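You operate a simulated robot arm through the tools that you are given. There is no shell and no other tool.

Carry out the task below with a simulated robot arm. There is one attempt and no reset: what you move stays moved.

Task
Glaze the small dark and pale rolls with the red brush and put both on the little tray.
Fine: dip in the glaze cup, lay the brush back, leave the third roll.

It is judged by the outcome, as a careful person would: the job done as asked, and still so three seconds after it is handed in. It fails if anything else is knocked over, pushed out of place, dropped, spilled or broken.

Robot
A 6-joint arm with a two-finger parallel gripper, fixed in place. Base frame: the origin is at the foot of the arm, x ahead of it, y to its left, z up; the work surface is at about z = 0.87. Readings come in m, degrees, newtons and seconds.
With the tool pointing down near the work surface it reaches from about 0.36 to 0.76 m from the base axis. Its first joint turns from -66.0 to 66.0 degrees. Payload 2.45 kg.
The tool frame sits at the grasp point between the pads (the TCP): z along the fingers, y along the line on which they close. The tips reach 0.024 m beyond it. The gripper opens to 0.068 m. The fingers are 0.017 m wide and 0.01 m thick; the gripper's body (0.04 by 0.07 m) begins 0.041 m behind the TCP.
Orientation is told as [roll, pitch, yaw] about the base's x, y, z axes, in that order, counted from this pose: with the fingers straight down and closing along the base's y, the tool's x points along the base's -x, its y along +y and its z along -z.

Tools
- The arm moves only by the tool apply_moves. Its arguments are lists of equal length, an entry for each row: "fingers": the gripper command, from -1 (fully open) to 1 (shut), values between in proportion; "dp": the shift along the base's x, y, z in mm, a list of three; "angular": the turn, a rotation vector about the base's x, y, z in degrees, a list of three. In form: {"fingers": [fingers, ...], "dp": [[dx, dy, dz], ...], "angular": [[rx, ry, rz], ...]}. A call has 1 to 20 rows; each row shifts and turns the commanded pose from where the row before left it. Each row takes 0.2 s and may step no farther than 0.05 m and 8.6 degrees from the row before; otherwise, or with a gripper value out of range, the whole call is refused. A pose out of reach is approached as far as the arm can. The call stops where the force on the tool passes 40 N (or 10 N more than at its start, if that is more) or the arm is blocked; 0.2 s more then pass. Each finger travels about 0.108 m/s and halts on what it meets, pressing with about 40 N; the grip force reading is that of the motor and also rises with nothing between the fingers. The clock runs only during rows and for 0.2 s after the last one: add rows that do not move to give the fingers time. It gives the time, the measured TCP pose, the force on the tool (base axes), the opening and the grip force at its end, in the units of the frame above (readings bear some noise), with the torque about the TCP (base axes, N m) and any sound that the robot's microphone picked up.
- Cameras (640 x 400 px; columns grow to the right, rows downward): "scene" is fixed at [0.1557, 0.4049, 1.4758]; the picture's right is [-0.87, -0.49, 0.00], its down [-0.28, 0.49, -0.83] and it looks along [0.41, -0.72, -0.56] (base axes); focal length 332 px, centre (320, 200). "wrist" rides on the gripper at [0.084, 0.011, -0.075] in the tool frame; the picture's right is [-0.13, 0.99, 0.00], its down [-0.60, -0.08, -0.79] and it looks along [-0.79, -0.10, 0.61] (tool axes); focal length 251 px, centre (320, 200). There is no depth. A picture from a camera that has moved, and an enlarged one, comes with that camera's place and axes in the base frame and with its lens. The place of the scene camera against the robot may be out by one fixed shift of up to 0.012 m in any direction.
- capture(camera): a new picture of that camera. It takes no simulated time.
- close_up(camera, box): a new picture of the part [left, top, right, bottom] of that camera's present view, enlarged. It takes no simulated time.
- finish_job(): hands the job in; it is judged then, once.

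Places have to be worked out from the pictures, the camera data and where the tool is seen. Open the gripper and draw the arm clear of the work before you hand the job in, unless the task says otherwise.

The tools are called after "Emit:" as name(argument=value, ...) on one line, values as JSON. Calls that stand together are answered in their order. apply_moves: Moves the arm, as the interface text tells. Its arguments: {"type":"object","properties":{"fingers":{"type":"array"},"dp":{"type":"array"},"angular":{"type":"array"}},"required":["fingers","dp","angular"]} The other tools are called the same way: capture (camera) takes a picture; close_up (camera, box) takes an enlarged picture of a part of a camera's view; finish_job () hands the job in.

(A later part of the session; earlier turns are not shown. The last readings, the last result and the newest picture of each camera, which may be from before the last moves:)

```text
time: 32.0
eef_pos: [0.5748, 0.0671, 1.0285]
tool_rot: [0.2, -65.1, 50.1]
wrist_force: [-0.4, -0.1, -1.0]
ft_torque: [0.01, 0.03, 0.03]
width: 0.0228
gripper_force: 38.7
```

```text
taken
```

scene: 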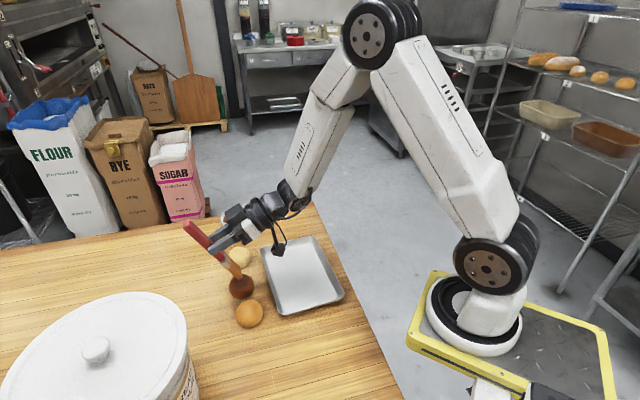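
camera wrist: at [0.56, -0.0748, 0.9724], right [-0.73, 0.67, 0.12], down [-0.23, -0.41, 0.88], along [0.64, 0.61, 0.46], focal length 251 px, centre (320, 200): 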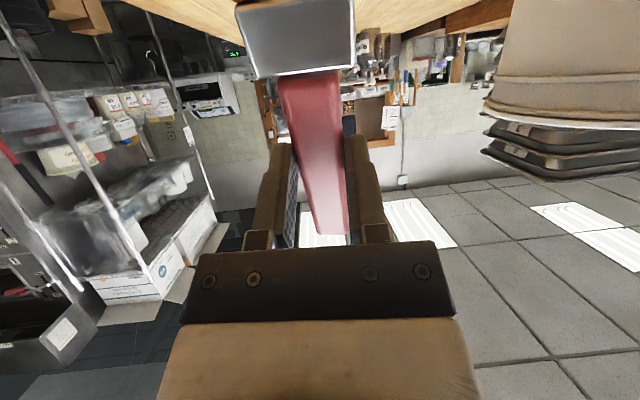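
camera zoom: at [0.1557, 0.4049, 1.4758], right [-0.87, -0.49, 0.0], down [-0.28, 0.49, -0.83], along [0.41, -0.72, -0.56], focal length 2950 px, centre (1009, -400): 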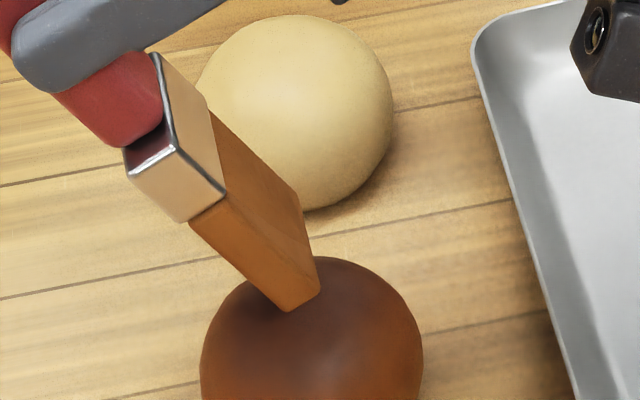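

The tip is over the dark roll's crown with about a centimetre to go. I lower in small steps until I feel the same light contact.

Emit:
apply_moves(fingers=[1, 1, 1, 1], dp=[[0, 0, -3], [0, 0, -3], [0, 0, -2], [0, 0, 0]], angular=[[0, 0, 0], [0, 0, 0], [0, 0, 0], [0, 0, 0]])

Emit:
close_up(camera="scene", box=[220, 255, 265, 300])

```text
time: 33.0
eef_pos: [0.574, 0.0676, 1.0208]
tool_rot: [0.3, -65.1, 50.1]
wrist_force: [-0.6, -0.2, 0.2]
ft_torque: [0.0, -0.03, 0.02]
width: 0.023
gripper_force: 39.3
```

```text
8.89 times, centred on (242, 278) of scene
camera zoom: at [0.1557, 0.4049, 1.4758], right [-0.87, -0.49, 0.0], down [-0.28, 0.49, -0.83], along [0.41, -0.72, -0.56], focal length 2950 px, centre (1009, -489)
```

zoom: 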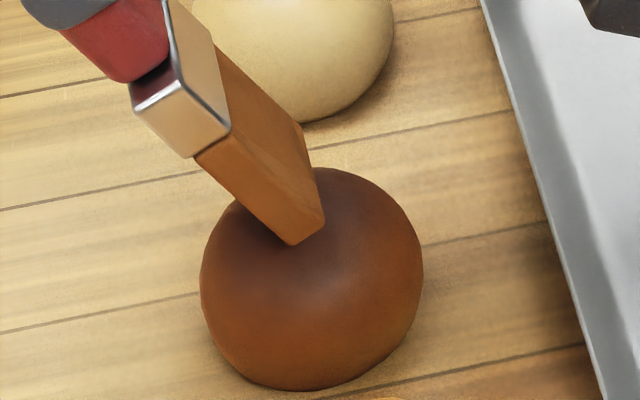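

No contact yet. I lower 2 mm at a time and watch the force.

Emit:
apply_moves(fingers=[1, 1], dp=[[0, 0, -2], [0, 0, 0]], angular=[[0, 0, 0], [0, 0, 0]])

Emit:
apply_moves(fingers=[1, 1], dp=[[0, 0, -2], [0, 0, 0]], angular=[[0, 0, 0], [0, 0, 0]])

Emit:
close_up(camera="scene", box=[220, 255, 265, 300])

```text
time: 33.6
eef_pos: [0.5744, 0.0667, 1.0186]
tool_rot: [0.2, -65.2, 50.2]
wrist_force: [-0.6, 0.9, -0.6]
ft_torque: [0.01, 0.01, 0.03]
width: 0.0227
gripper_force: 39.0
```

```text
time: 34.2
eef_pos: [0.5739, 0.0673, 1.0169]
tool_rot: [0.0, -65.2, 50.2]
wrist_force: [0.8, -0.3, -0.4]
ft_torque: [0.01, 0.01, 0.03]
width: 0.0227
gripper_force: 39.1
```

```text
8.89 times, centred on (242, 278) of scene
camera zoom: at [0.1557, 0.4049, 1.4758], right [-0.87, -0.49, 0.0], down [-0.28, 0.49, -0.83], along [0.41, -0.72, -0.56], focal length 2950 px, centre (1009, -489)
```

zoom: 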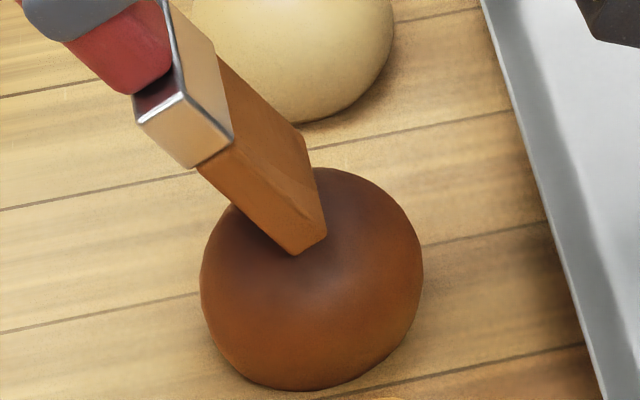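

Still free; I continue 2 mm at a time.

Emit:
apply_moves(fingers=[1, 1], dp=[[0, 0, -2], [0, 0, 0]], angular=[[0, 0, 0], [0, 0, 0]])

Emit:
apply_moves(fingers=[1, 1], dp=[[0, 0, -1.5], [0, 0, 0]], angular=[[0, 0, 0], [0, 0, 0]])

Emit:
close_up(camera="scene", box=[220, 255, 265, 300])

```text
time: 34.8
eef_pos: [0.5739, 0.0657, 1.0128]
tool_rot: [0.1, -65.1, 50.2]
wrist_force: [-0.5, -0.5, 0.2]
ft_torque: [-0.05, -0.01, 0.02]
width: 0.0227
gripper_force: 38.8
```

```text
time: 35.4
eef_pos: [0.5751, 0.0681, 1.0144]
tool_rot: [0.0, -65.1, 50.3]
wrist_force: [0.5, -1.0, 8.5]
ft_torque: [-0.24, 0.05, 0.02]
width: 0.0228
gripper_force: 39.6
```

```text
8.89 times, centred on (242, 278) of scene
camera zoom: at [0.1556, 0.4048, 1.4759], right [-0.87, -0.49, 0.0], down [-0.28, 0.49, -0.83], along [0.41, -0.72, -0.56], focal length 2950 px, centre (1009, -489)
```

zoom: 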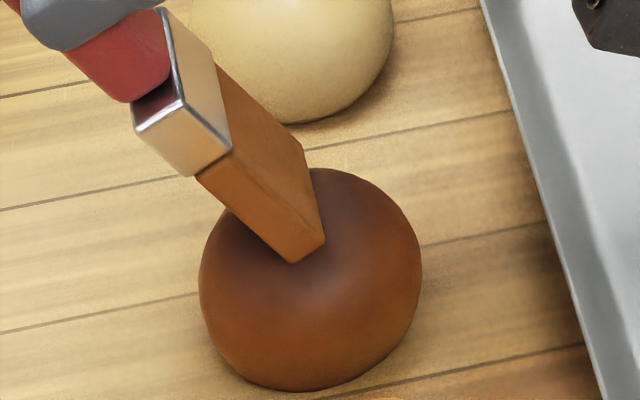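

Contact made (8.5 N, a bit firm). I ease up ~1 mm and stroke gently across the crown as on the pale roll.

Emit:
apply_moves(fingers=[1, 1, 1, 1, 1, 1, 1, 1, 1, 1], dp=[[0, 0, 0.7], [3, 3.6, -0.4], [3, 3.6, -1.2], [-3, -3.6, 1.2], [-3, -3.6, 0.4], [-3, -3.6, -0.3], [-3, -3.6, -0.9], [3, 3.6, 0.9], [3, 3.6, 0.3], [0, 0, 0]], angular=[[0, 0, 0], [0, 0, 0], [0, 0, 0], [0, 0, 0], [0, 0, 0], [0, 0, 0], [0, 0, 0], [0, 0, 0], [0, 0, 0], [0, 0, 0]])

Emit:
close_up(camera="scene", box=[220, 255, 265, 300])

```text
time: 37.6
eef_pos: [0.5738, 0.0669, 1.0139]
tool_rot: [0.2, -65.2, 50.2]
wrist_force: [-0.2, -0.4, -0.8]
ft_torque: [-0.03, 0.0, 0.05]
width: 0.0228
gripper_force: 39.4
```

```text
8.89 times, centred on (242, 278) of scene
camera zoom: at [0.1557, 0.4049, 1.4758], right [-0.87, -0.49, 0.0], down [-0.28, 0.49, -0.83], along [0.41, -0.72, -0.56], focal length 2950 px, centre (1009, -489)
```

zoom: 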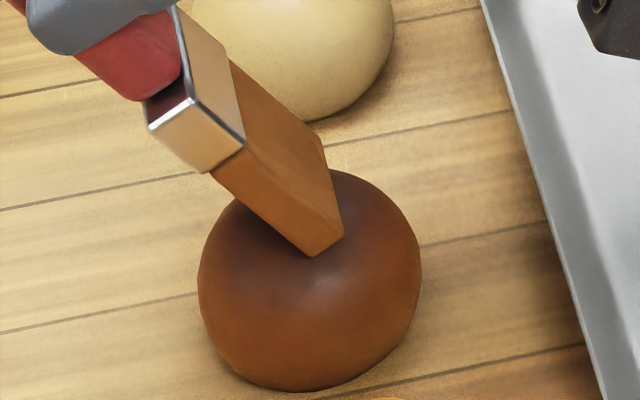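

Contact was lost at the end of the stroke. I lower 1.2 mm and repeat a gentle stroke so the crown is clearly brushed.

Emit:
apply_moves(fingers=[1, 1], dp=[[0, 0, -1.2], [0, 0, 0]], angular=[[0, 0, 0], [0, 0, 0]])

Emit:
apply_moves(fingers=[1, 1, 1, 1, 1], dp=[[3, 3.6, -0.5], [3, 3.6, -1.3], [-3, -3.6, 1.3], [-3, -3.6, 0.5], [0, 0, 0]], angular=[[0, 0, 0], [0, 0, 0], [0, 0, 0], [0, 0, 0], [0, 0, 0]])

Emit:
close_up(camera="scene", box=[220, 255, 265, 300])

```text
time: 38.2
eef_pos: [0.5726, 0.0663, 1.0119]
tool_rot: [0.3, -65.1, 50.0]
wrist_force: [-0.5, 0.9, 0.4]
ft_torque: [-0.02, 0.05, 0.02]
width: 0.0226
gripper_force: 39.0
```

```text
time: 39.4
eef_pos: [0.5731, 0.0672, 1.0126]
tool_rot: [0.4, -65.1, 50.0]
wrist_force: [-0.3, 1.1, 0.0]
ft_torque: [-0.01, 0.01, 0.0]
width: 0.0227
gripper_force: 39.1
```

```text
8.89 times, centred on (242, 278) of scene
camera zoom: at [0.1557, 0.4049, 1.4758], right [-0.87, -0.49, 0.0], down [-0.28, 0.49, -0.83], along [0.41, -0.72, -0.56], focal length 2950 px, centre (1009, -489)
```

zoom: 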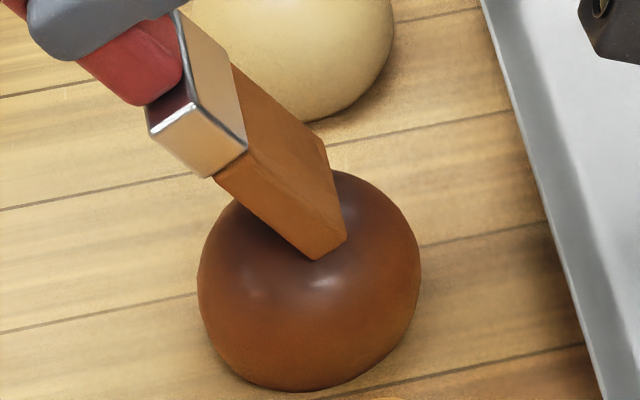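

Clear specular highlights now appear on the dark roll: the glaze builds up with brushing. I lower 1 mm and do one more back-and-forth stroke to complete it.

Emit:
apply_moves(fingers=[1, 1, 1, 1, 1, 1, 1, 1, 1, 1], dp=[[0, 0, -1], [3, 3.6, -0.5], [3, 3.6, -1.3], [-3, -3.6, 1.3], [-3, -3.6, 0.5], [-3, -3.6, -0.3], [-3, -3.6, -0.9], [3, 3.6, 0.9], [3, 3.6, 0.3], [0, 0, 0]], angular=[[0, 0, 0], [0, 0, 0], [0, 0, 0], [0, 0, 0], [0, 0, 0], [0, 0, 0], [0, 0, 0], [0, 0, 0], [0, 0, 0], [0, 0, 0]])

Emit:
close_up(camera="scene", box=[220, 255, 265, 300])

```text
time: 41.6
eef_pos: [0.5759, 0.0677, 1.0118]
tool_rot: [0.2, -65.1, 50.1]
wrist_force: [-0.2, -1.1, -0.4]
ft_torque: [-0.01, 0.01, 0.02]
width: 0.0228
gripper_force: 38.7
```

```text
8.89 times, centred on (242, 278) of scene
camera zoom: at [0.1557, 0.4049, 1.4758], right [-0.87, -0.49, 0.0], down [-0.28, 0.49, -0.83], along [0.41, -0.72, -0.56], focal length 2950 px, centre (1009, -489)
```

zoom: 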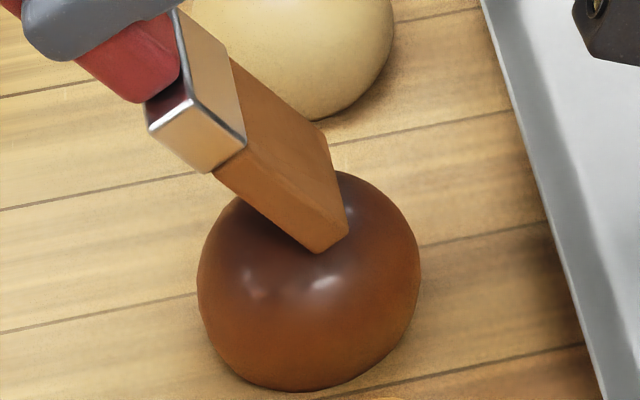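

The gloss is clearly stronger. One more light stroke on the dark roll to see if it saturates.

Emit:
apply_moves(fingers=[1, 1, 1, 1, 1, 1, 1, 1, 1, 1], dp=[[0, 0, -1], [3, 3.6, -0.5], [3, 3.6, -1.3], [-3, -3.6, 1.3], [-3, -3.6, 0.5], [-3, -3.6, -0.3], [-3, -3.6, -0.9], [3, 3.6, 0.9], [3, 3.6, 0.3], [0, 0, 0]], angular=[[0, 0, 0], [0, 0, 0], [0, 0, 0], [0, 0, 0], [0, 0, 0], [0, 0, 0], [0, 0, 0], [0, 0, 0], [0, 0, 0], [0, 0, 0]])

Emit:
close_up(camera="scene", box=[220, 255, 265, 300])

```text
time: 43.8
eef_pos: [0.5751, 0.0667, 1.0095]
tool_rot: [0.2, -65.1, 50.0]
wrist_force: [0.8, -0.3, 1.9]
ft_torque: [-0.15, 0.02, -0.01]
width: 0.0229
gripper_force: 39.9
```

```text
8.89 times, centred on (242, 278) of scene
camera zoom: at [0.1557, 0.4048, 1.4758], right [-0.87, -0.49, 0.0], down [-0.28, 0.49, -0.83], along [0.41, -0.72, -0.56], focal length 2950 px, centre (1009, -489)
```

zoom: 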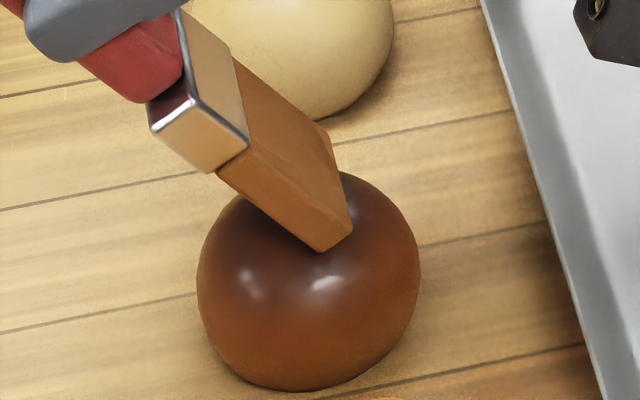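

The dark roll is now visibly glossy. I lift off and inspect both rolls and how the brush sits in the grip.

Emit:
apply_moves(fingers=[1, 1, 1, 1, 1], dp=[[0, 0, 10], [0, 0, 25], [0, 0, 30], [0, 0, 25], [0, 0, 0]], angular=[[0, 0, 0], [0, 0, 0], [0, 0, 0], [0, 0, 0], [0, 0, 0]])

Emit:
close_up(camera="scene", box=[205, 190, 285, 340])

Emit:
capture(camera="wrist")

```text
time: 45.0
eef_pos: [0.5746, 0.0668, 1.1008]
tool_rot: [0.3, -65.1, 50.1]
wrist_force: [-0.3, -1.2, 0.1]
ft_torque: [-0.02, 0.0, 0.0]
width: 0.0228
gripper_force: 39.9
```

```text
2.67 times, centred on (245, 265) of scene
camera zoom: at [0.1557, 0.4049, 1.4758], right [-0.87, -0.49, 0.0], down [-0.28, 0.49, -0.83], along [0.41, -0.72, -0.56], focal length 885 px, centre (520, 27)
```

zoom: 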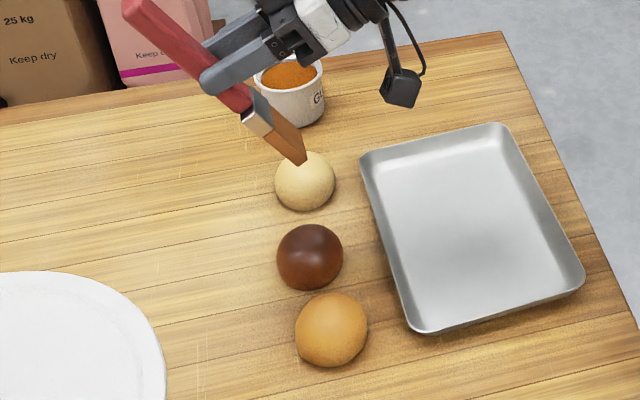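

```text
taken
camera wrist: at [0.5012, -0.0053, 1.0555], right [-0.73, 0.67, 0.12], down [-0.23, -0.41, 0.88], along [0.64, 0.61, 0.46], focal length 251 px, centre (320, 200)
```

wrist: 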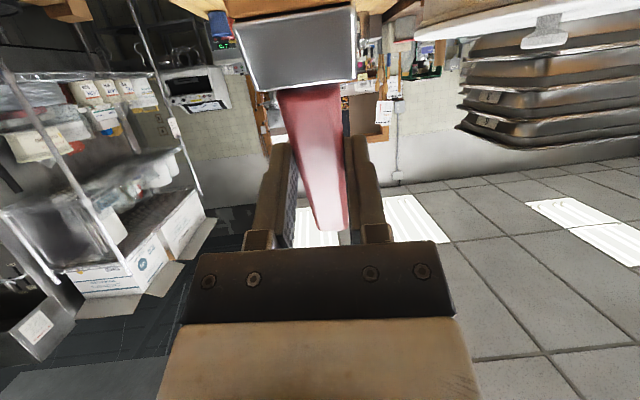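

The dark roll looks glazed; the brush has shifted slightly in the grip (about 3 mm back and 5° rotated), so the tip is now about (-23,-24,-99) mm from the TCP. I go back over the cup high up to reload before doing the pale roll again.

Emit:
apply_moves(fingers=[1, 1, 1, 1, 1, 1, 1, 1, 1], dp=[[30.8, -32, 0], [30.8, -32, 0], [30.8, -32, 0], [30.8, -32, 0], [30.6, -31.8, 0], [0, 0, -20], [0, 0, -20], [0, 0, -20], [0, 0, 0]], angular=[[0, 0, 0], [0, 0, 0], [0, 0, 0], [0, 0, 0], [0, 0, 0], [0, 0, 0], [0, 0, 0], [0, 0, 0], [0, 0, 0]])

Emit:
close_up(camera="scene", box=[190, 160, 290, 250])

Emit:
close_up(camera="scene", box=[215, 235, 275, 330])

```text
time: 47.0
eef_pos: [0.7293, -0.0925, 1.04]
tool_rot: [0.3, -65.1, 50.1]
wrist_force: [0.1, 0.2, -0.8]
ft_torque: [-0.01, 0.0, -0.03]
width: 0.0226
gripper_force: 39.4
```

```text
4.44 times, centred on (240, 205) of scene
camera zoom: at [0.1557, 0.4049, 1.4758], right [-0.87, -0.49, 0.0], down [-0.28, 0.49, -0.83], along [0.41, -0.72, -0.56], focal length 1475 px, centre (676, 178)
```

zoom: 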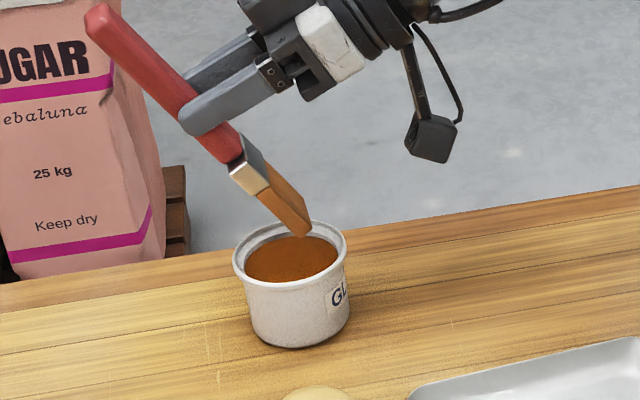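

```text
4.21 times, centred on (245, 282) of scene
camera zoom: at [0.1557, 0.4049, 1.4758], right [-0.87, -0.49, 0.0], down [-0.28, 0.49, -0.83], along [0.41, -0.72, -0.56], focal length 1397 px, centre (636, -147)
```

zoom: 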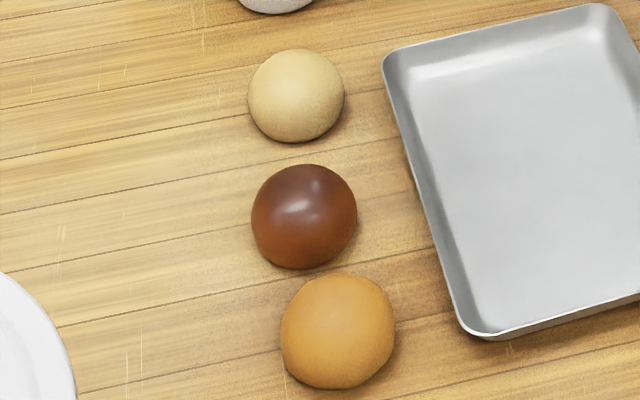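

The dark roll has bright highlights while the pale one only a faint one, so it needs more glaze. The tip hangs slightly towards the far side of the cup; I shift (+1,+6) mm and dip slowly to about z 0.899 at the tip.

Emit:
apply_moves(fingers=[1, 1, 1, 1, 1, 1, 1, 1], dp=[[1, 6, 0], [0, 0, -10], [0, 0, -10], [0, 0, -10], [0, 0, -9], [0, 0, -8], [0, 0, 0], [0, 0, 0]], angular=[[0, 0, 0], [0, 0, 0], [0, 0, 0], [0, 0, 0], [0, 0, 0], [0, 0, 0], [0, 0, 0], [0, 0, 0]])

Emit:
close_up(camera="scene", box=[190, 160, 290, 250])

```text
time: 48.8
eef_pos: [0.7296, -0.086, 0.9928]
tool_rot: [0.2, -65.0, 50.1]
wrist_force: [-0.3, 0.6, 0.2]
ft_torque: [-0.04, -0.01, 0.02]
width: 0.0229
gripper_force: 39.4
```

```text
4.44 times, centred on (240, 205) of scene
camera zoom: at [0.1557, 0.4049, 1.4758], right [-0.87, -0.49, 0.0], down [-0.28, 0.49, -0.83], along [0.41, -0.72, -0.56], focal length 1475 px, centre (676, 178)
```

zoom: 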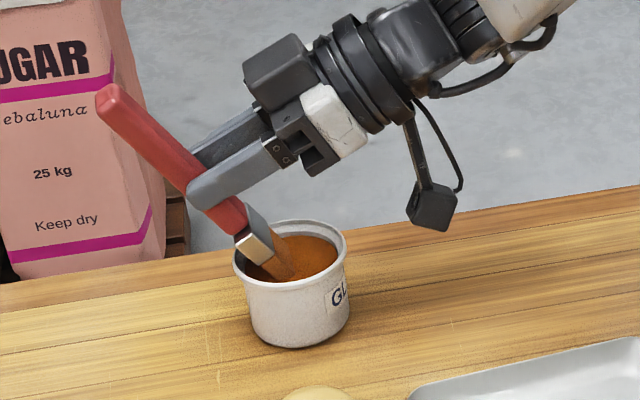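

Dipped without any contact force. I lift out and carry the loaded brush to the pale roll, stopping about 1.5 cm above its crown.

Emit:
apply_moves(fingers=[1, 1, 1, 1, 1, 1, 1, 1, 1, 1, 1, 1, 1], dp=[[0, 0, 10], [0, 0, 15], [0, 0, 25], [0, 0, 25], [0, 0, 25], [-22, 21.5, 0], [-22, 21.5, 0], [-22, 21.5, 0], [-21.6, 21.5, 0], [0, 0, -25], [0, 0, -25], [0, 0, -22], [0, 0, 0]], angular=[[0, 0, 0], [0, 0, 0], [0, 0, 0], [0, 0, 0], [0, 0, 0], [0, 0, 0], [0, 0, 0], [0, 0, 0], [0, 0, 0], [0, 0, 0], [0, 0, 0], [0, 0, 0], [0, 0, 0]])

Emit:
close_up(camera="scene", box=[220, 225, 265, 270])

```text
time: 51.6
eef_pos: [0.6418, -0.0004, 1.0212]
tool_rot: [0.2, -65.1, 50.0]
wrist_force: [0.8, 0.4, -0.2]
ft_torque: [0.01, 0.04, 0.01]
width: 0.0226
gripper_force: 39.6
```

```text
8.89 times, centred on (242, 248) of scene
camera zoom: at [0.1557, 0.4049, 1.4758], right [-0.87, -0.49, 0.0], down [-0.28, 0.49, -0.83], along [0.41, -0.72, -0.56], focal length 2950 px, centre (1009, -222)
```

zoom: 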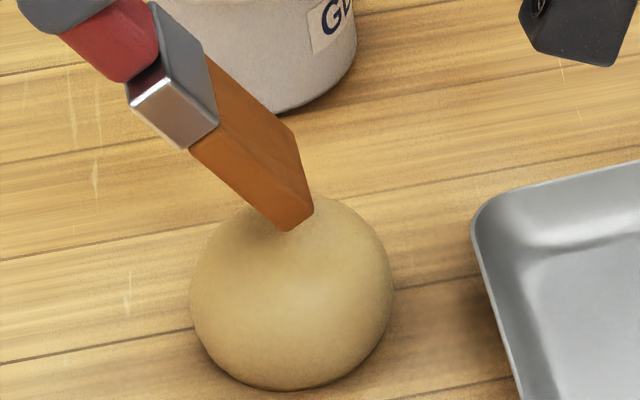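

About 1 cm to go. I lower in small steps to light contact.

Emit:
apply_moves(fingers=[1, 1, 1, 1, 1], dp=[[0, 0, -3], [0, 0, -3], [0, 0, -2], [0, 0, -1], [0, 0, 0]], angular=[[0, 0, 0], [0, 0, 0], [0, 0, 0], [0, 0, 0], [0, 0, 0]])

Emit:
apply_moves(fingers=[1, 1], dp=[[0, 0, -1.5], [0, 0, 0]], angular=[[0, 0, 0], [0, 0, 0]])

Emit:
close_up(camera="scene", box=[220, 225, 265, 270])

```text
time: 52.8
eef_pos: [0.6411, -0.0003, 1.0121]
tool_rot: [0.2, -65.1, 50.0]
wrist_force: [-0.3, 0.7, -0.4]
ft_torque: [-0.04, 0.0, 0.01]
width: 0.0225
gripper_force: 39.1
```

```text
time: 53.4
eef_pos: [0.6411, -0.0005, 1.0104]
tool_rot: [0.3, -65.0, 50.1]
wrist_force: [0.5, 0.3, 0.3]
ft_torque: [0.03, 0.03, -0.06]
width: 0.0227
gripper_force: 39.2
```

```text
8.89 times, centred on (242, 248) of scene
camera zoom: at [0.1557, 0.4049, 1.4758], right [-0.87, -0.49, 0.0], down [-0.28, 0.49, -0.83], along [0.41, -0.72, -0.56], focal length 2950 px, centre (1009, -222)
```

zoom: 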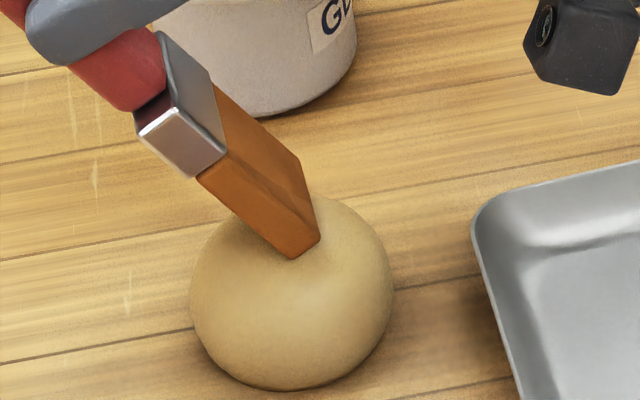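

Nearly touching. I lower 1.5 mm more at a time and check the force.

Emit:
apply_moves(fingers=[1, 1], dp=[[0, 0, -1.5], [0, 0, 0]], angular=[[0, 0, 0], [0, 0, 0]])

Emit:
apply_moves(fingers=[1, 1], dp=[[0, 0, -1.2], [0, 0, 0]], angular=[[0, 0, 0], [0, 0, 0]])

Emit:
close_up(camera="scene", box=[220, 225, 265, 270])

```text
time: 54.0
eef_pos: [0.6414, -0.0007, 1.0104]
tool_rot: [0.2, -65.1, 50.1]
wrist_force: [-0.5, 0.7, 2.8]
ft_torque: [0.01, 0.05, -0.03]
width: 0.0232
gripper_force: 38.9
```

```text
time: 54.6
eef_pos: [0.6421, -0.0019, 1.0099]
tool_rot: [0.0, -65.2, 50.3]
wrist_force: [-0.9, 0.3, 11.0]
ft_torque: [-0.19, 0.34, -0.02]
width: 0.0228
gripper_force: 38.5
```

```text
8.89 times, centred on (242, 248) of scene
camera zoom: at [0.1554, 0.4049, 1.4759], right [-0.87, -0.49, 0.0], down [-0.28, 0.49, -0.83], along [0.41, -0.72, -0.56], focal length 2950 px, centre (1009, -222)
```

zoom: 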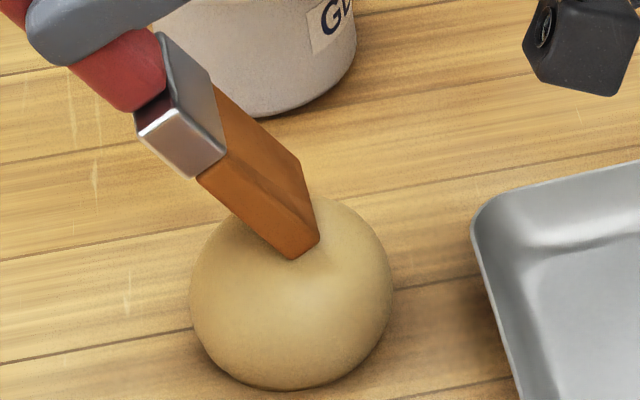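

Contact at 11 N is more than needed; I ease up 1.5 mm and stroke back and forth lightly.

Emit:
apply_moves(fingers=[1, 1, 1, 1, 1, 1, 1, 1, 1, 1], dp=[[0, 0, 1.5], [3, 3.6, -0.5], [3, 3.6, -1.3], [-3, -3.6, 1.3], [-3, -3.6, 0.5], [-3, -3.6, -0.3], [-3, -3.6, -0.9], [3, 3.6, 0.9], [3, 3.6, 0.3], [0, 0, 0]], angular=[[0, 0, 0], [0, 0, 0], [0, 0, 0], [0, 0, 0], [0, 0, 0], [0, 0, 0], [0, 0, 0], [0, 0, 0], [0, 0, 0], [0, 0, 0]])

Emit:
close_up(camera="scene", box=[220, 225, 265, 270])

```text
time: 56.8
eef_pos: [0.6406, -0.0012, 1.0099]
tool_rot: [0.3, -65.0, 50.2]
wrist_force: [-1.1, -2.4, 6.6]
ft_torque: [-0.43, 0.26, 0.03]
width: 0.023
gripper_force: 39.4
```

```text
8.89 times, centred on (242, 248) of scene
camera zoom: at [0.1555, 0.4048, 1.4759], right [-0.87, -0.49, 0.0], down [-0.28, 0.49, -0.83], along [0.41, -0.72, -0.56], focal length 2950 px, centre (1009, -222)
```

zoom: 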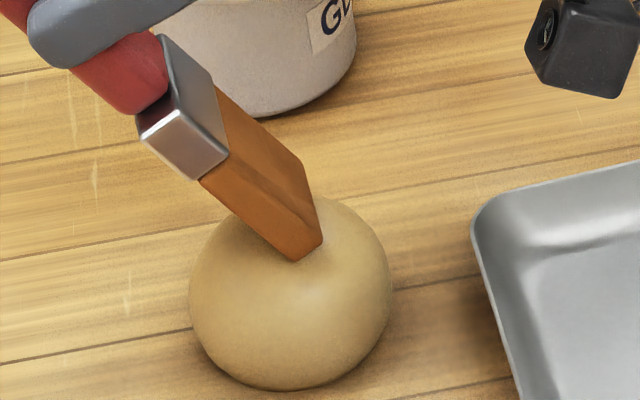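

Still in contact; the highlight is growing slightly. I repeat two more light back-and-forth strokes.

Emit:
apply_moves(fingers=[1, 1, 1, 1, 1, 1, 1, 1, 1, 1, 1, 1, 1, 1, 1, 1, 1, 1], dp=[[0, 0, 0.3], [3, 3.6, -0.5], [3, 3.6, -1.3], [-3, -3.6, 1.3], [-3, -3.6, 0.5], [-3, -3.6, -0.3], [-3, -3.6, -0.9], [3, 3.6, 0.9], [3, 3.6, 0.3], [3, 3.6, -0.5], [3, 3.6, -1.3], [-3, -3.6, 1.3], [-3, -3.6, 0.5], [-3, -3.6, -0.3], [-3, -3.6, -0.9], [3, 3.6, 0.9], [3, 3.6, 0.3], [0, 0, 0]], angular=[[0, 0, 0], [0, 0, 0], [0, 0, 0], [0, 0, 0], [0, 0, 0], [0, 0, 0], [0, 0, 0], [0, 0, 0], [0, 0, 0], [0, 0, 0], [0, 0, 0], [0, 0, 0], [0, 0, 0], [0, 0, 0], [0, 0, 0], [0, 0, 0], [0, 0, 0], [0, 0, 0]])

Emit:
close_up(camera="scene", box=[220, 225, 265, 270])

```text
time: 60.6
eef_pos: [0.6414, 0.0001, 1.0095]
tool_rot: [0.3, -65.1, 50.0]
wrist_force: [-0.1, -0.2, -0.7]
ft_torque: [-0.03, 0.05, -0.01]
width: 0.0228
gripper_force: 39.1
```

```text
8.89 times, centred on (242, 248) of scene
camera zoom: at [0.1557, 0.4049, 1.4758], right [-0.87, -0.49, 0.0], down [-0.28, 0.49, -0.83], along [0.41, -0.72, -0.56], focal length 2950 px, centre (1009, -222)
```

zoom: 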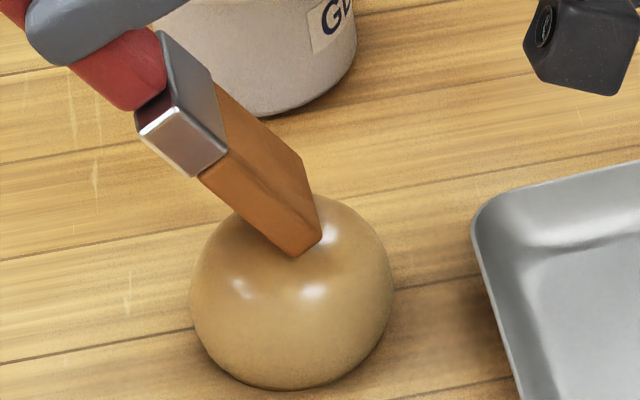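

The pale roll is now clearly glazed, with bright highlights. I lift off and compare both rolls.

Emit:
apply_moves(fingers=[1, 1, 1, 1, 1], dp=[[0, 0, 10], [0, 0, 20], [0, 0, 30], [0, 0, 30], [0, 0, 0]], angular=[[0, 0, 0], [0, 0, 0], [0, 0, 0], [0, 0, 0], [0, 0, 0]])

Emit:
close_up(camera="scene", box=[220, 235, 270, 330])

Emit:
capture(camera="wrist")

```text
time: 61.8
eef_pos: [0.6418, -0.0016, 1.1006]
tool_rot: [0.4, -65.1, 50.1]
wrist_force: [1.5, -0.3, -0.7]
ft_torque: [0.01, -0.04, -0.01]
width: 0.0228
gripper_force: 39.6
```

```text
4.21 times, centred on (245, 282) of scene
camera zoom: at [0.1557, 0.4049, 1.4758], right [-0.87, -0.49, 0.0], down [-0.28, 0.49, -0.83], along [0.41, -0.72, -0.56], focal length 1397 px, centre (636, -147)
```

zoom: 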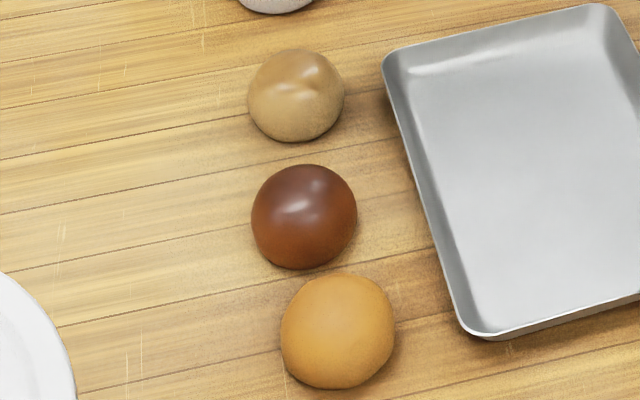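

```text
taken
camera wrist: at [0.5678, -0.0744, 1.0559], right [-0.73, 0.67, 0.12], down [-0.23, -0.41, 0.88], along [0.64, 0.61, 0.46], focal length 251 px, centre (320, 200)
```

wrist: 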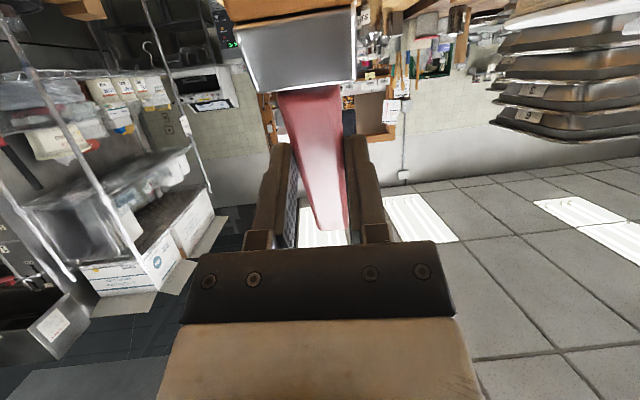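

Pale looks fully glazed, the dark one a bit softer in gloss, so I give the dark roll another light pass. I move over it and stop just above contact.

Emit:
apply_moves(fingers=[1, 1, 1, 1, 1, 1, 1, 1], dp=[[-22.3, 23, 0], [-22.3, 23, 0], [-22.2, 23, 0], [0, 0, -30], [0, 0, -30], [0, 0, -20], [0, 0, -6], [0, 0, 0]], angular=[[0, 0, 0], [0, 0, 0], [0, 0, 0], [0, 0, 0], [0, 0, 0], [0, 0, 0], [0, 0, 0], [0, 0, 0]])

Emit:
close_up(camera="scene", box=[220, 255, 265, 300])

```text
time: 63.6
eef_pos: [0.5736, 0.0691, 1.014]
tool_rot: [0.2, -65.1, 50.2]
wrist_force: [-0.2, -0.1, -0.9]
ft_torque: [-0.01, 0.01, 0.02]
width: 0.0231
gripper_force: 39.3
```

```text
8.89 times, centred on (242, 278) of scene
camera zoom: at [0.1557, 0.4049, 1.4758], right [-0.87, -0.49, 0.0], down [-0.28, 0.49, -0.83], along [0.41, -0.72, -0.56], focal length 2950 px, centre (1009, -489)
```

zoom: 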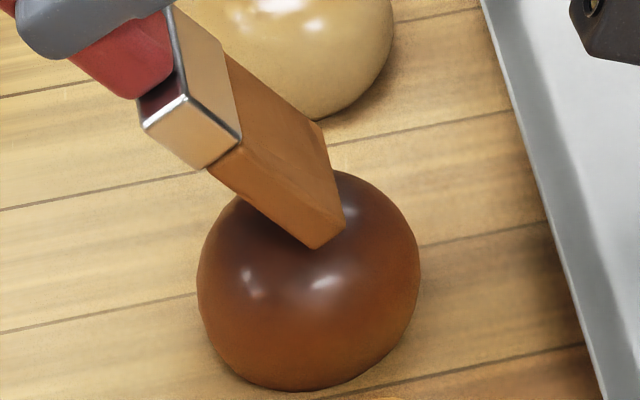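

I lower to light contact and stroke.

Emit:
apply_moves(fingers=[1, 1, 1], dp=[[0, 0, -2], [0, 0, -1], [0, 0, 0]], angular=[[0, 0, 0], [0, 0, 0], [0, 0, 0]])

Emit:
apply_moves(fingers=[1, 1], dp=[[0, 0, -1], [0, 0, 0]], angular=[[0, 0, 0], [0, 0, 0]])

```text
time: 64.4
eef_pos: [0.5742, 0.0698, 1.0103]
tool_rot: [0.3, -65.1, 50.1]
wrist_force: [0.8, 0.5, -0.8]
ft_torque: [0.0, 0.0, -0.01]
width: 0.0228
gripper_force: 39.7
```

```text
time: 65.0
eef_pos: [0.5745, 0.0688, 1.0102]
tool_rot: [0.3, -65.0, 50.2]
wrist_force: [-0.4, 0.0, 0.4]
ft_torque: [0.01, -0.02, 0.03]
width: 0.0229
gripper_force: 39.5
```

Just about touching (0.4 N). I lower 0.7 mm and make two light back-and-forth strokes.

Emit:
apply_moves(fingers=[1, 1, 1, 1, 1, 1, 1, 1, 1, 1, 1, 1, 1, 1, 1, 1, 1, 1], dp=[[0, 0, -0.7], [3, 3.6, -0.5], [3, 3.6, -1.3], [-3, -3.6, 1.3], [-3, -3.6, 0.5], [-3, -3.6, -0.3], [-3, -3.6, -0.9], [3, 3.6, 0.9], [3, 3.6, 0.3], [3, 3.6, -0.5], [3, 3.6, -1.3], [-3, -3.6, 1.3], [-3, -3.6, 0.5], [-3, -3.6, -0.3], [-3, -3.6, -0.9], [3, 3.6, 0.9], [3, 3.6, 0.3], [0, 0, 0]], angular=[[0, 0, 0], [0, 0, 0], [0, 0, 0], [0, 0, 0], [0, 0, 0], [0, 0, 0], [0, 0, 0], [0, 0, 0], [0, 0, 0], [0, 0, 0], [0, 0, 0], [0, 0, 0], [0, 0, 0], [0, 0, 0], [0, 0, 0], [0, 0, 0], [0, 0, 0], [0, 0, 0]])

Emit:
close_up(camera="scene", box=[220, 255, 265, 300])

```text
time: 68.8
eef_pos: [0.5745, 0.0691, 1.0099]
tool_rot: [0.3, -65.2, 50.2]
wrist_force: [0.3, 0.6, -0.8]
ft_torque: [0.02, -0.01, 0.02]
width: 0.0228
gripper_force: 39.2
```

```text
8.89 times, centred on (242, 278) of scene
camera zoom: at [0.1557, 0.4049, 1.4758], right [-0.87, -0.49, 0.0], down [-0.28, 0.49, -0.83], along [0.41, -0.72, -0.56], focal length 2950 px, centre (1009, -489)
```

zoom: 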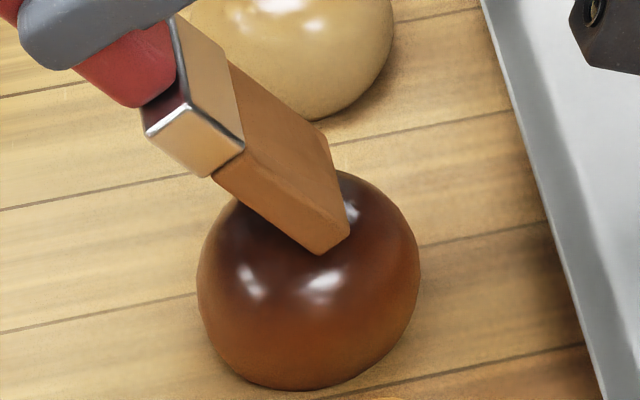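

The dark roll is now brightly glossy too. Glazing is done; I lift off, and carry the brush up and back toward its original place while un-tilting it.

Emit:
apply_moves(fingers=[1, 1, 1, 1, 1], dp=[[0, 0, 10], [0, 0, 25], [0, 0, 35], [0, 0, 30], [0, 0, 0]], angular=[[0, 0, 0], [0, 0, 0], [0, 0, 0], [0, 0, 0], [0, 0, 0]])

Emit:
apply_moves(fingers=[1, 1, 1, 1, 1, 1, 1, 1, 1, 1], dp=[[4, -28, 0], [4, -28, 0], [4, -28, 0], [4, -28, 0], [5, -28, 0], [5, -28, 0], [5, -27, 0], [5, -27, 0], [0, -26, 0], [0, 0, 0]], angular=[[-5.75, 4.81, 0], [-5.75, 4.81, 0], [-5.75, 4.81, 0], [-5.75, 4.81, 0], [-5.75, 4.81, 0], [-5.75, 4.81, 0], [-5.75, 4.81, 0], [-5.75, 4.81, 0], [0, 0, -4.1], [0, 0, 0]])

Emit:
capture(camera="wrist")

Emit:
close_up(camera="scene", box=[200, 90, 360, 200])

Emit:
capture(camera="scene")

```text
time: 70.0
eef_pos: [0.5762, 0.0694, 1.1092]
tool_rot: [0.4, -65.0, 49.9]
wrist_force: [0.1, 0.7, 0.1]
ft_torque: [-0.01, -0.03, 0.03]
width: 0.0228
gripper_force: 39.6
```

```text
time: 72.2
eef_pos: [0.6105, -0.1815, 1.1086]
tool_rot: [0.2, -5.1, 45.9]
wrist_force: [0.6, 0.7, -0.5]
ft_torque: [0.03, 0.0, -0.01]
width: 0.0225
gripper_force: 39.1
```

```text
taken
camera wrist: at [0.5409, -0.2384, 1.1754], right [-0.62, 0.78, 0.02], down [0.43, 0.33, 0.84], along [0.65, 0.53, -0.54], focal length 251 px, centre (320, 200)
```

wrist: 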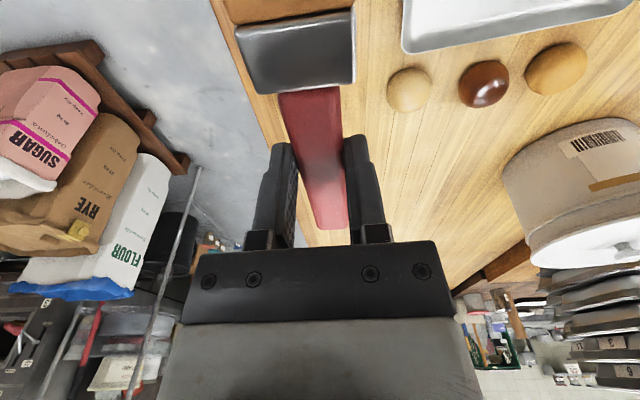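

```text
3.64 times, centred on (280, 145) of scene
camera zoom: at [0.1557, 0.4048, 1.4758], right [-0.87, -0.49, 0.0], down [-0.28, 0.49, -0.83], along [0.41, -0.72, -0.56], focal length 1207 px, centre (466, 400)
```

zoom: 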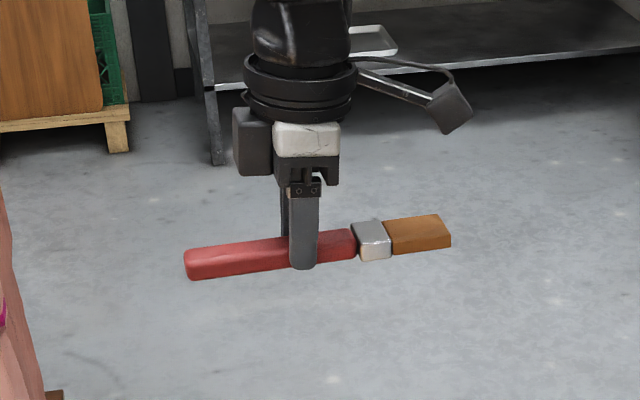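

```text
taken
```

scene: 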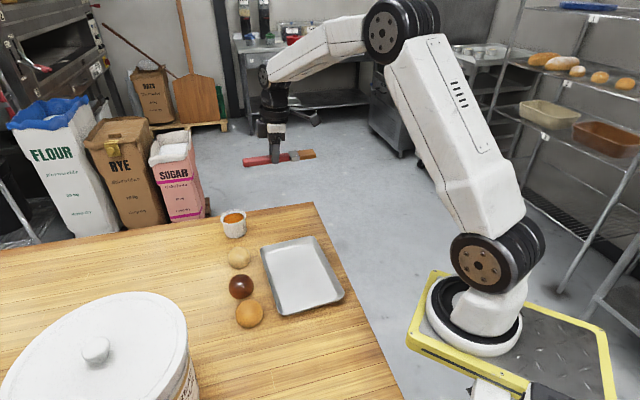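

The brush is level again and above its original place. I descend to about 7 mm above the resting height and check.

Emit:
apply_moves(fingers=[1, 1, 1, 1, 1, 1, 1], dp=[[-1, 0, -40], [0, 0, -40], [0, 0, -40], [0, 0, -40], [0, 0, -28], [0, 0, -14], [0, 0, 0]], angular=[[0, 0, 0], [0, 0, 0], [0, 0, 0], [0, 0, 0], [0, 0, 0], [0, 0, 0], [0, 0, 0]])

Emit:
close_up(camera="scene", box=[230, 190, 330, 250])

```text
time: 73.8
eef_pos: [0.6104, -0.1787, 0.9059]
tool_rot: [0.2, -5.1, 46.0]
wrist_force: [0.4, 0.1, -0.9]
ft_torque: [-0.06, -0.01, 0.01]
width: 0.0229
gripper_force: 39.2
```

```text
6.40 times, centred on (280, 220) of scene
camera zoom: at [0.1557, 0.4049, 1.4758], right [-0.87, -0.49, 0.0], down [-0.28, 0.49, -0.83], along [0.41, -0.72, -0.56], focal length 2124 px, centre (576, 72)
```

zoom: 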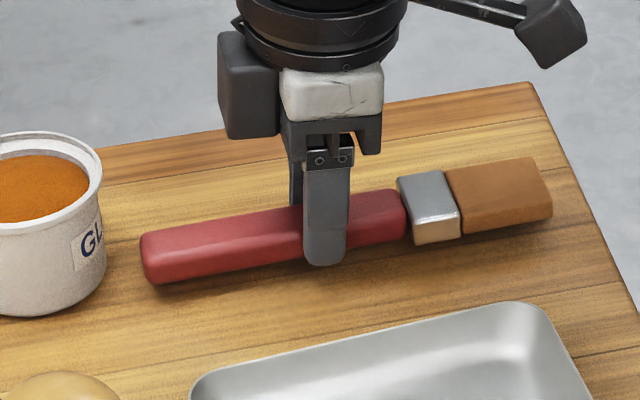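

It is about 4-5 mm off along its length from where it lay; I shift it back along its axis and lower to contact in small steps.

Emit:
apply_moves(fingers=[1, 1, 1, 1, 1], dp=[[-3.2, -3.3, 0], [0, 0, -2], [0, 0, -2], [0, 0, -1.5], [0, 0, 0]], angular=[[0, 0, 0], [0, 0, 0], [0, 0, 0], [0, 0, 0], [0, 0, 0]])

Emit:
close_up(camera="scene", box=[230, 190, 330, 250])

```text
time: 75.0
eef_pos: [0.6064, -0.1825, 0.9015]
tool_rot: [0.2, -5.0, 46.0]
wrist_force: [0.1, -0.3, -1.2]
ft_torque: [-0.01, 0.03, 0.01]
width: 0.0228
gripper_force: 39.1
```

```text
6.40 times, centred on (280, 220) of scene
camera zoom: at [0.1557, 0.4049, 1.4758], right [-0.87, -0.49, 0.0], down [-0.28, 0.49, -0.83], along [0.41, -0.72, -0.56], focal length 2124 px, centre (576, 72)
```

zoom: 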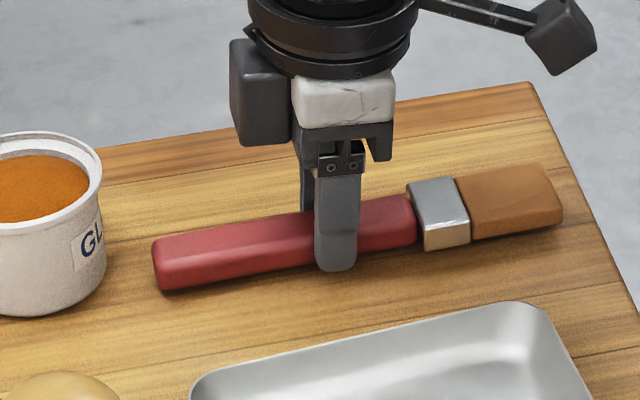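

It matches the original place, about 2 mm above it. I lower the last bit until the table takes the brush.

Emit:
apply_moves(fingers=[1, 1, 1], dp=[[0, 0, -1], [0, 0, -1], [0, 0, 0]], angular=[[0, 0, 0], [0, 0, 0], [0, 0, 0]])

Emit:
close_up(camera="scene", box=[230, 190, 330, 250])

```text
time: 75.8
eef_pos: [0.6069, -0.1828, 0.8998]
tool_rot: [0.2, -5.1, 46.0]
wrist_force: [-0.6, 0.7, -1.5]
ft_torque: [0.0, -0.02, -0.01]
width: 0.0228
gripper_force: 39.6
```

```text
6.40 times, centred on (280, 220) of scene
camera zoom: at [0.1557, 0.4049, 1.4758], right [-0.87, -0.49, 0.0], down [-0.28, 0.49, -0.83], along [0.41, -0.72, -0.56], focal length 2124 px, centre (576, 72)
```

zoom: 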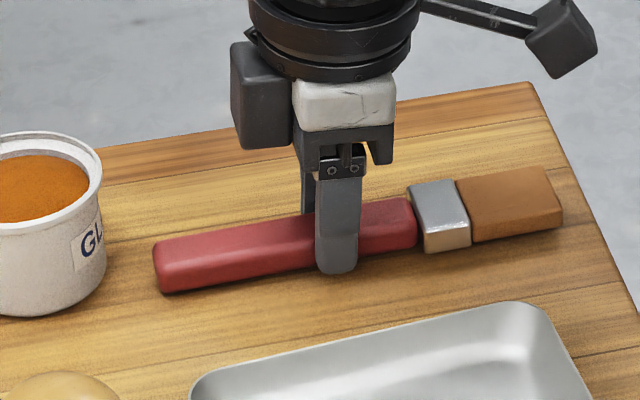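

No contact yet; another millimetre or so.

Emit:
apply_moves(fingers=[1, 1], dp=[[0, 0, -1], [0, 0, 0]], angular=[[0, 0, 0], [0, 0, 0]])

Emit:
apply_moves(fingers=[1, 1], dp=[[0, 0, -1], [0, 0, 0]], angular=[[0, 0, 0], [0, 0, 0]])

```text
time: 76.4
eef_pos: [0.6059, -0.1833, 0.8988]
tool_rot: [0.3, -5.1, 46.1]
wrist_force: [-0.4, -0.4, -0.4]
ft_torque: [0.01, -0.03, -0.01]
width: 0.0228
gripper_force: 39.4
```

```text
time: 77.0
eef_pos: [0.6068, -0.1836, 0.8976]
tool_rot: [0.2, -5.1, 45.9]
wrist_force: [0.3, -0.1, 0.4]
ft_torque: [0.04, 0.02, 0.02]
width: 0.0229
gripper_force: 39.3
```

At resting height (slight upward force). I open the fingers to release and then rise straight up.

Emit:
apply_moves(fingers=[0.2, -0.2, -0.6, -1, -1, -1], dp=[[0, 0, 0], [0, 0, 0], [0, 0, 0], [0, 0, 0], [0, 0, 0], [0, 0, 0]], angular=[[0, 0, 0], [0, 0, 0], [0, 0, 0], [0, 0, 0], [0, 0, 0], [0, 0, 0]])

Emit:
close_up(camera="scene", box=[230, 190, 330, 250])

```text
time: 78.4
eef_pos: [0.6068, -0.1816, 0.8972]
tool_rot: [0.2, -5.2, 46.0]
wrist_force: [0.3, 0.6, -0.1]
ft_torque: [0.01, -0.01, 0.0]
width: 0.068
gripper_force: 0.1
```

```text
6.40 times, centred on (280, 220) of scene
camera zoom: at [0.1557, 0.4049, 1.4758], right [-0.87, -0.49, 0.0], down [-0.28, 0.49, -0.83], along [0.41, -0.72, -0.56], focal length 2124 px, centre (576, 72)
```

zoom: 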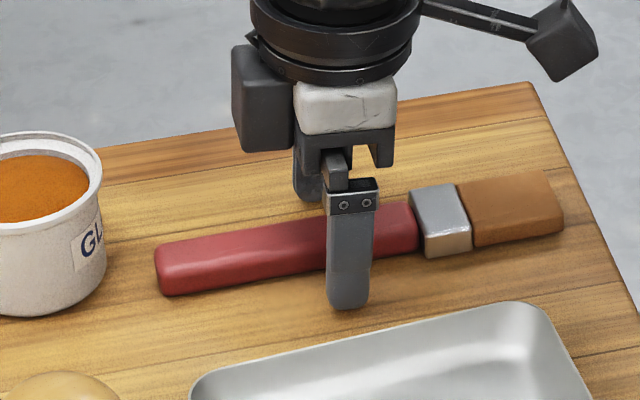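

The brush rests where it was. I rise straight up, remove the 5° pitch, then turn the yaw to about -41° (closing across the tray's short side and clear of neighbours) while moving high over toward the dark roll at (0.556,0.048).

Emit:
apply_moves(fingers=[-1, -1, -1, -1, -1, -1], dp=[[0, 0, 15], [0, 0, 25], [0, 0, 40], [0, 0, 40], [0, 0, 35], [0, 0, 0]], angular=[[0, 0, 0], [0, 0, 0], [0, 0, 0], [-3.67, 3.54, 0], [0, 0, 0], [0, 0, 0]])

Emit:
apply_moves(fingers=[-1, -1, -1, -1, -1, -1, -1, -1, -1, -1, -1, -1], dp=[[-4.6, 21, 0], [-4.6, 21, 0], [-4.6, 21, 0], [-4.6, 21, 0], [-4.6, 21, 0], [-4.6, 21, 0], [-4.6, 21, 0], [-4.6, 21, 0], [-4.6, 21, 0], [-4.6, 21, 0], [-4.6, 20, 0], [0, 0, 0]], angular=[[0, 0, -7.9], [0, 0, -7.9], [0, 0, -7.9], [0, 0, -7.9], [0, 0, -7.9], [0, 0, -7.9], [0, 0, -7.9], [0, 0, -7.9], [0, 0, -7.9], [0, 0, -7.9], [0, 0, -8], [0, 0, 0]])

Emit:
capture(camera="scene")

Emit:
capture(camera="wrist")

```text
time: 79.8
eef_pos: [0.6054, -0.1826, 1.0531]
tool_rot: [0.3, -0.1, 45.9]
wrist_force: [-0.5, 0.3, 0.1]
ft_torque: [-0.02, -0.01, 0.03]
width: 0.068
gripper_force: 0.1
```

```text
time: 82.4
eef_pos: [0.5559, 0.0473, 1.0512]
tool_rot: [0.2, 0.0, -41.1]
wrist_force: [0.4, -0.6, -0.1]
ft_torque: [0.01, -0.03, 0.01]
width: 0.0681
gripper_force: 0.0
```

```text
taken
```

scene: 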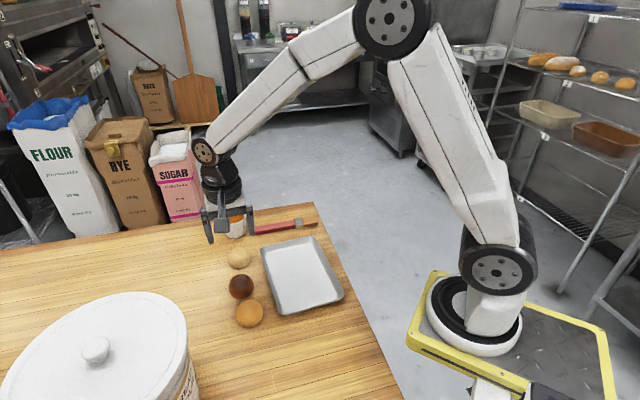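

```text
taken
camera wrist: at [0.5, 0.1113, 1.1261], right [0.75, 0.66, 0.0], down [0.4, -0.46, 0.79], along [0.53, -0.59, -0.61], focal length 251 px, centre (320, 200)
```

wrist: 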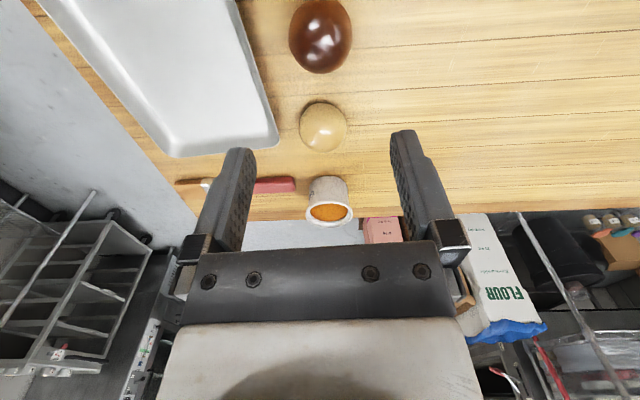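

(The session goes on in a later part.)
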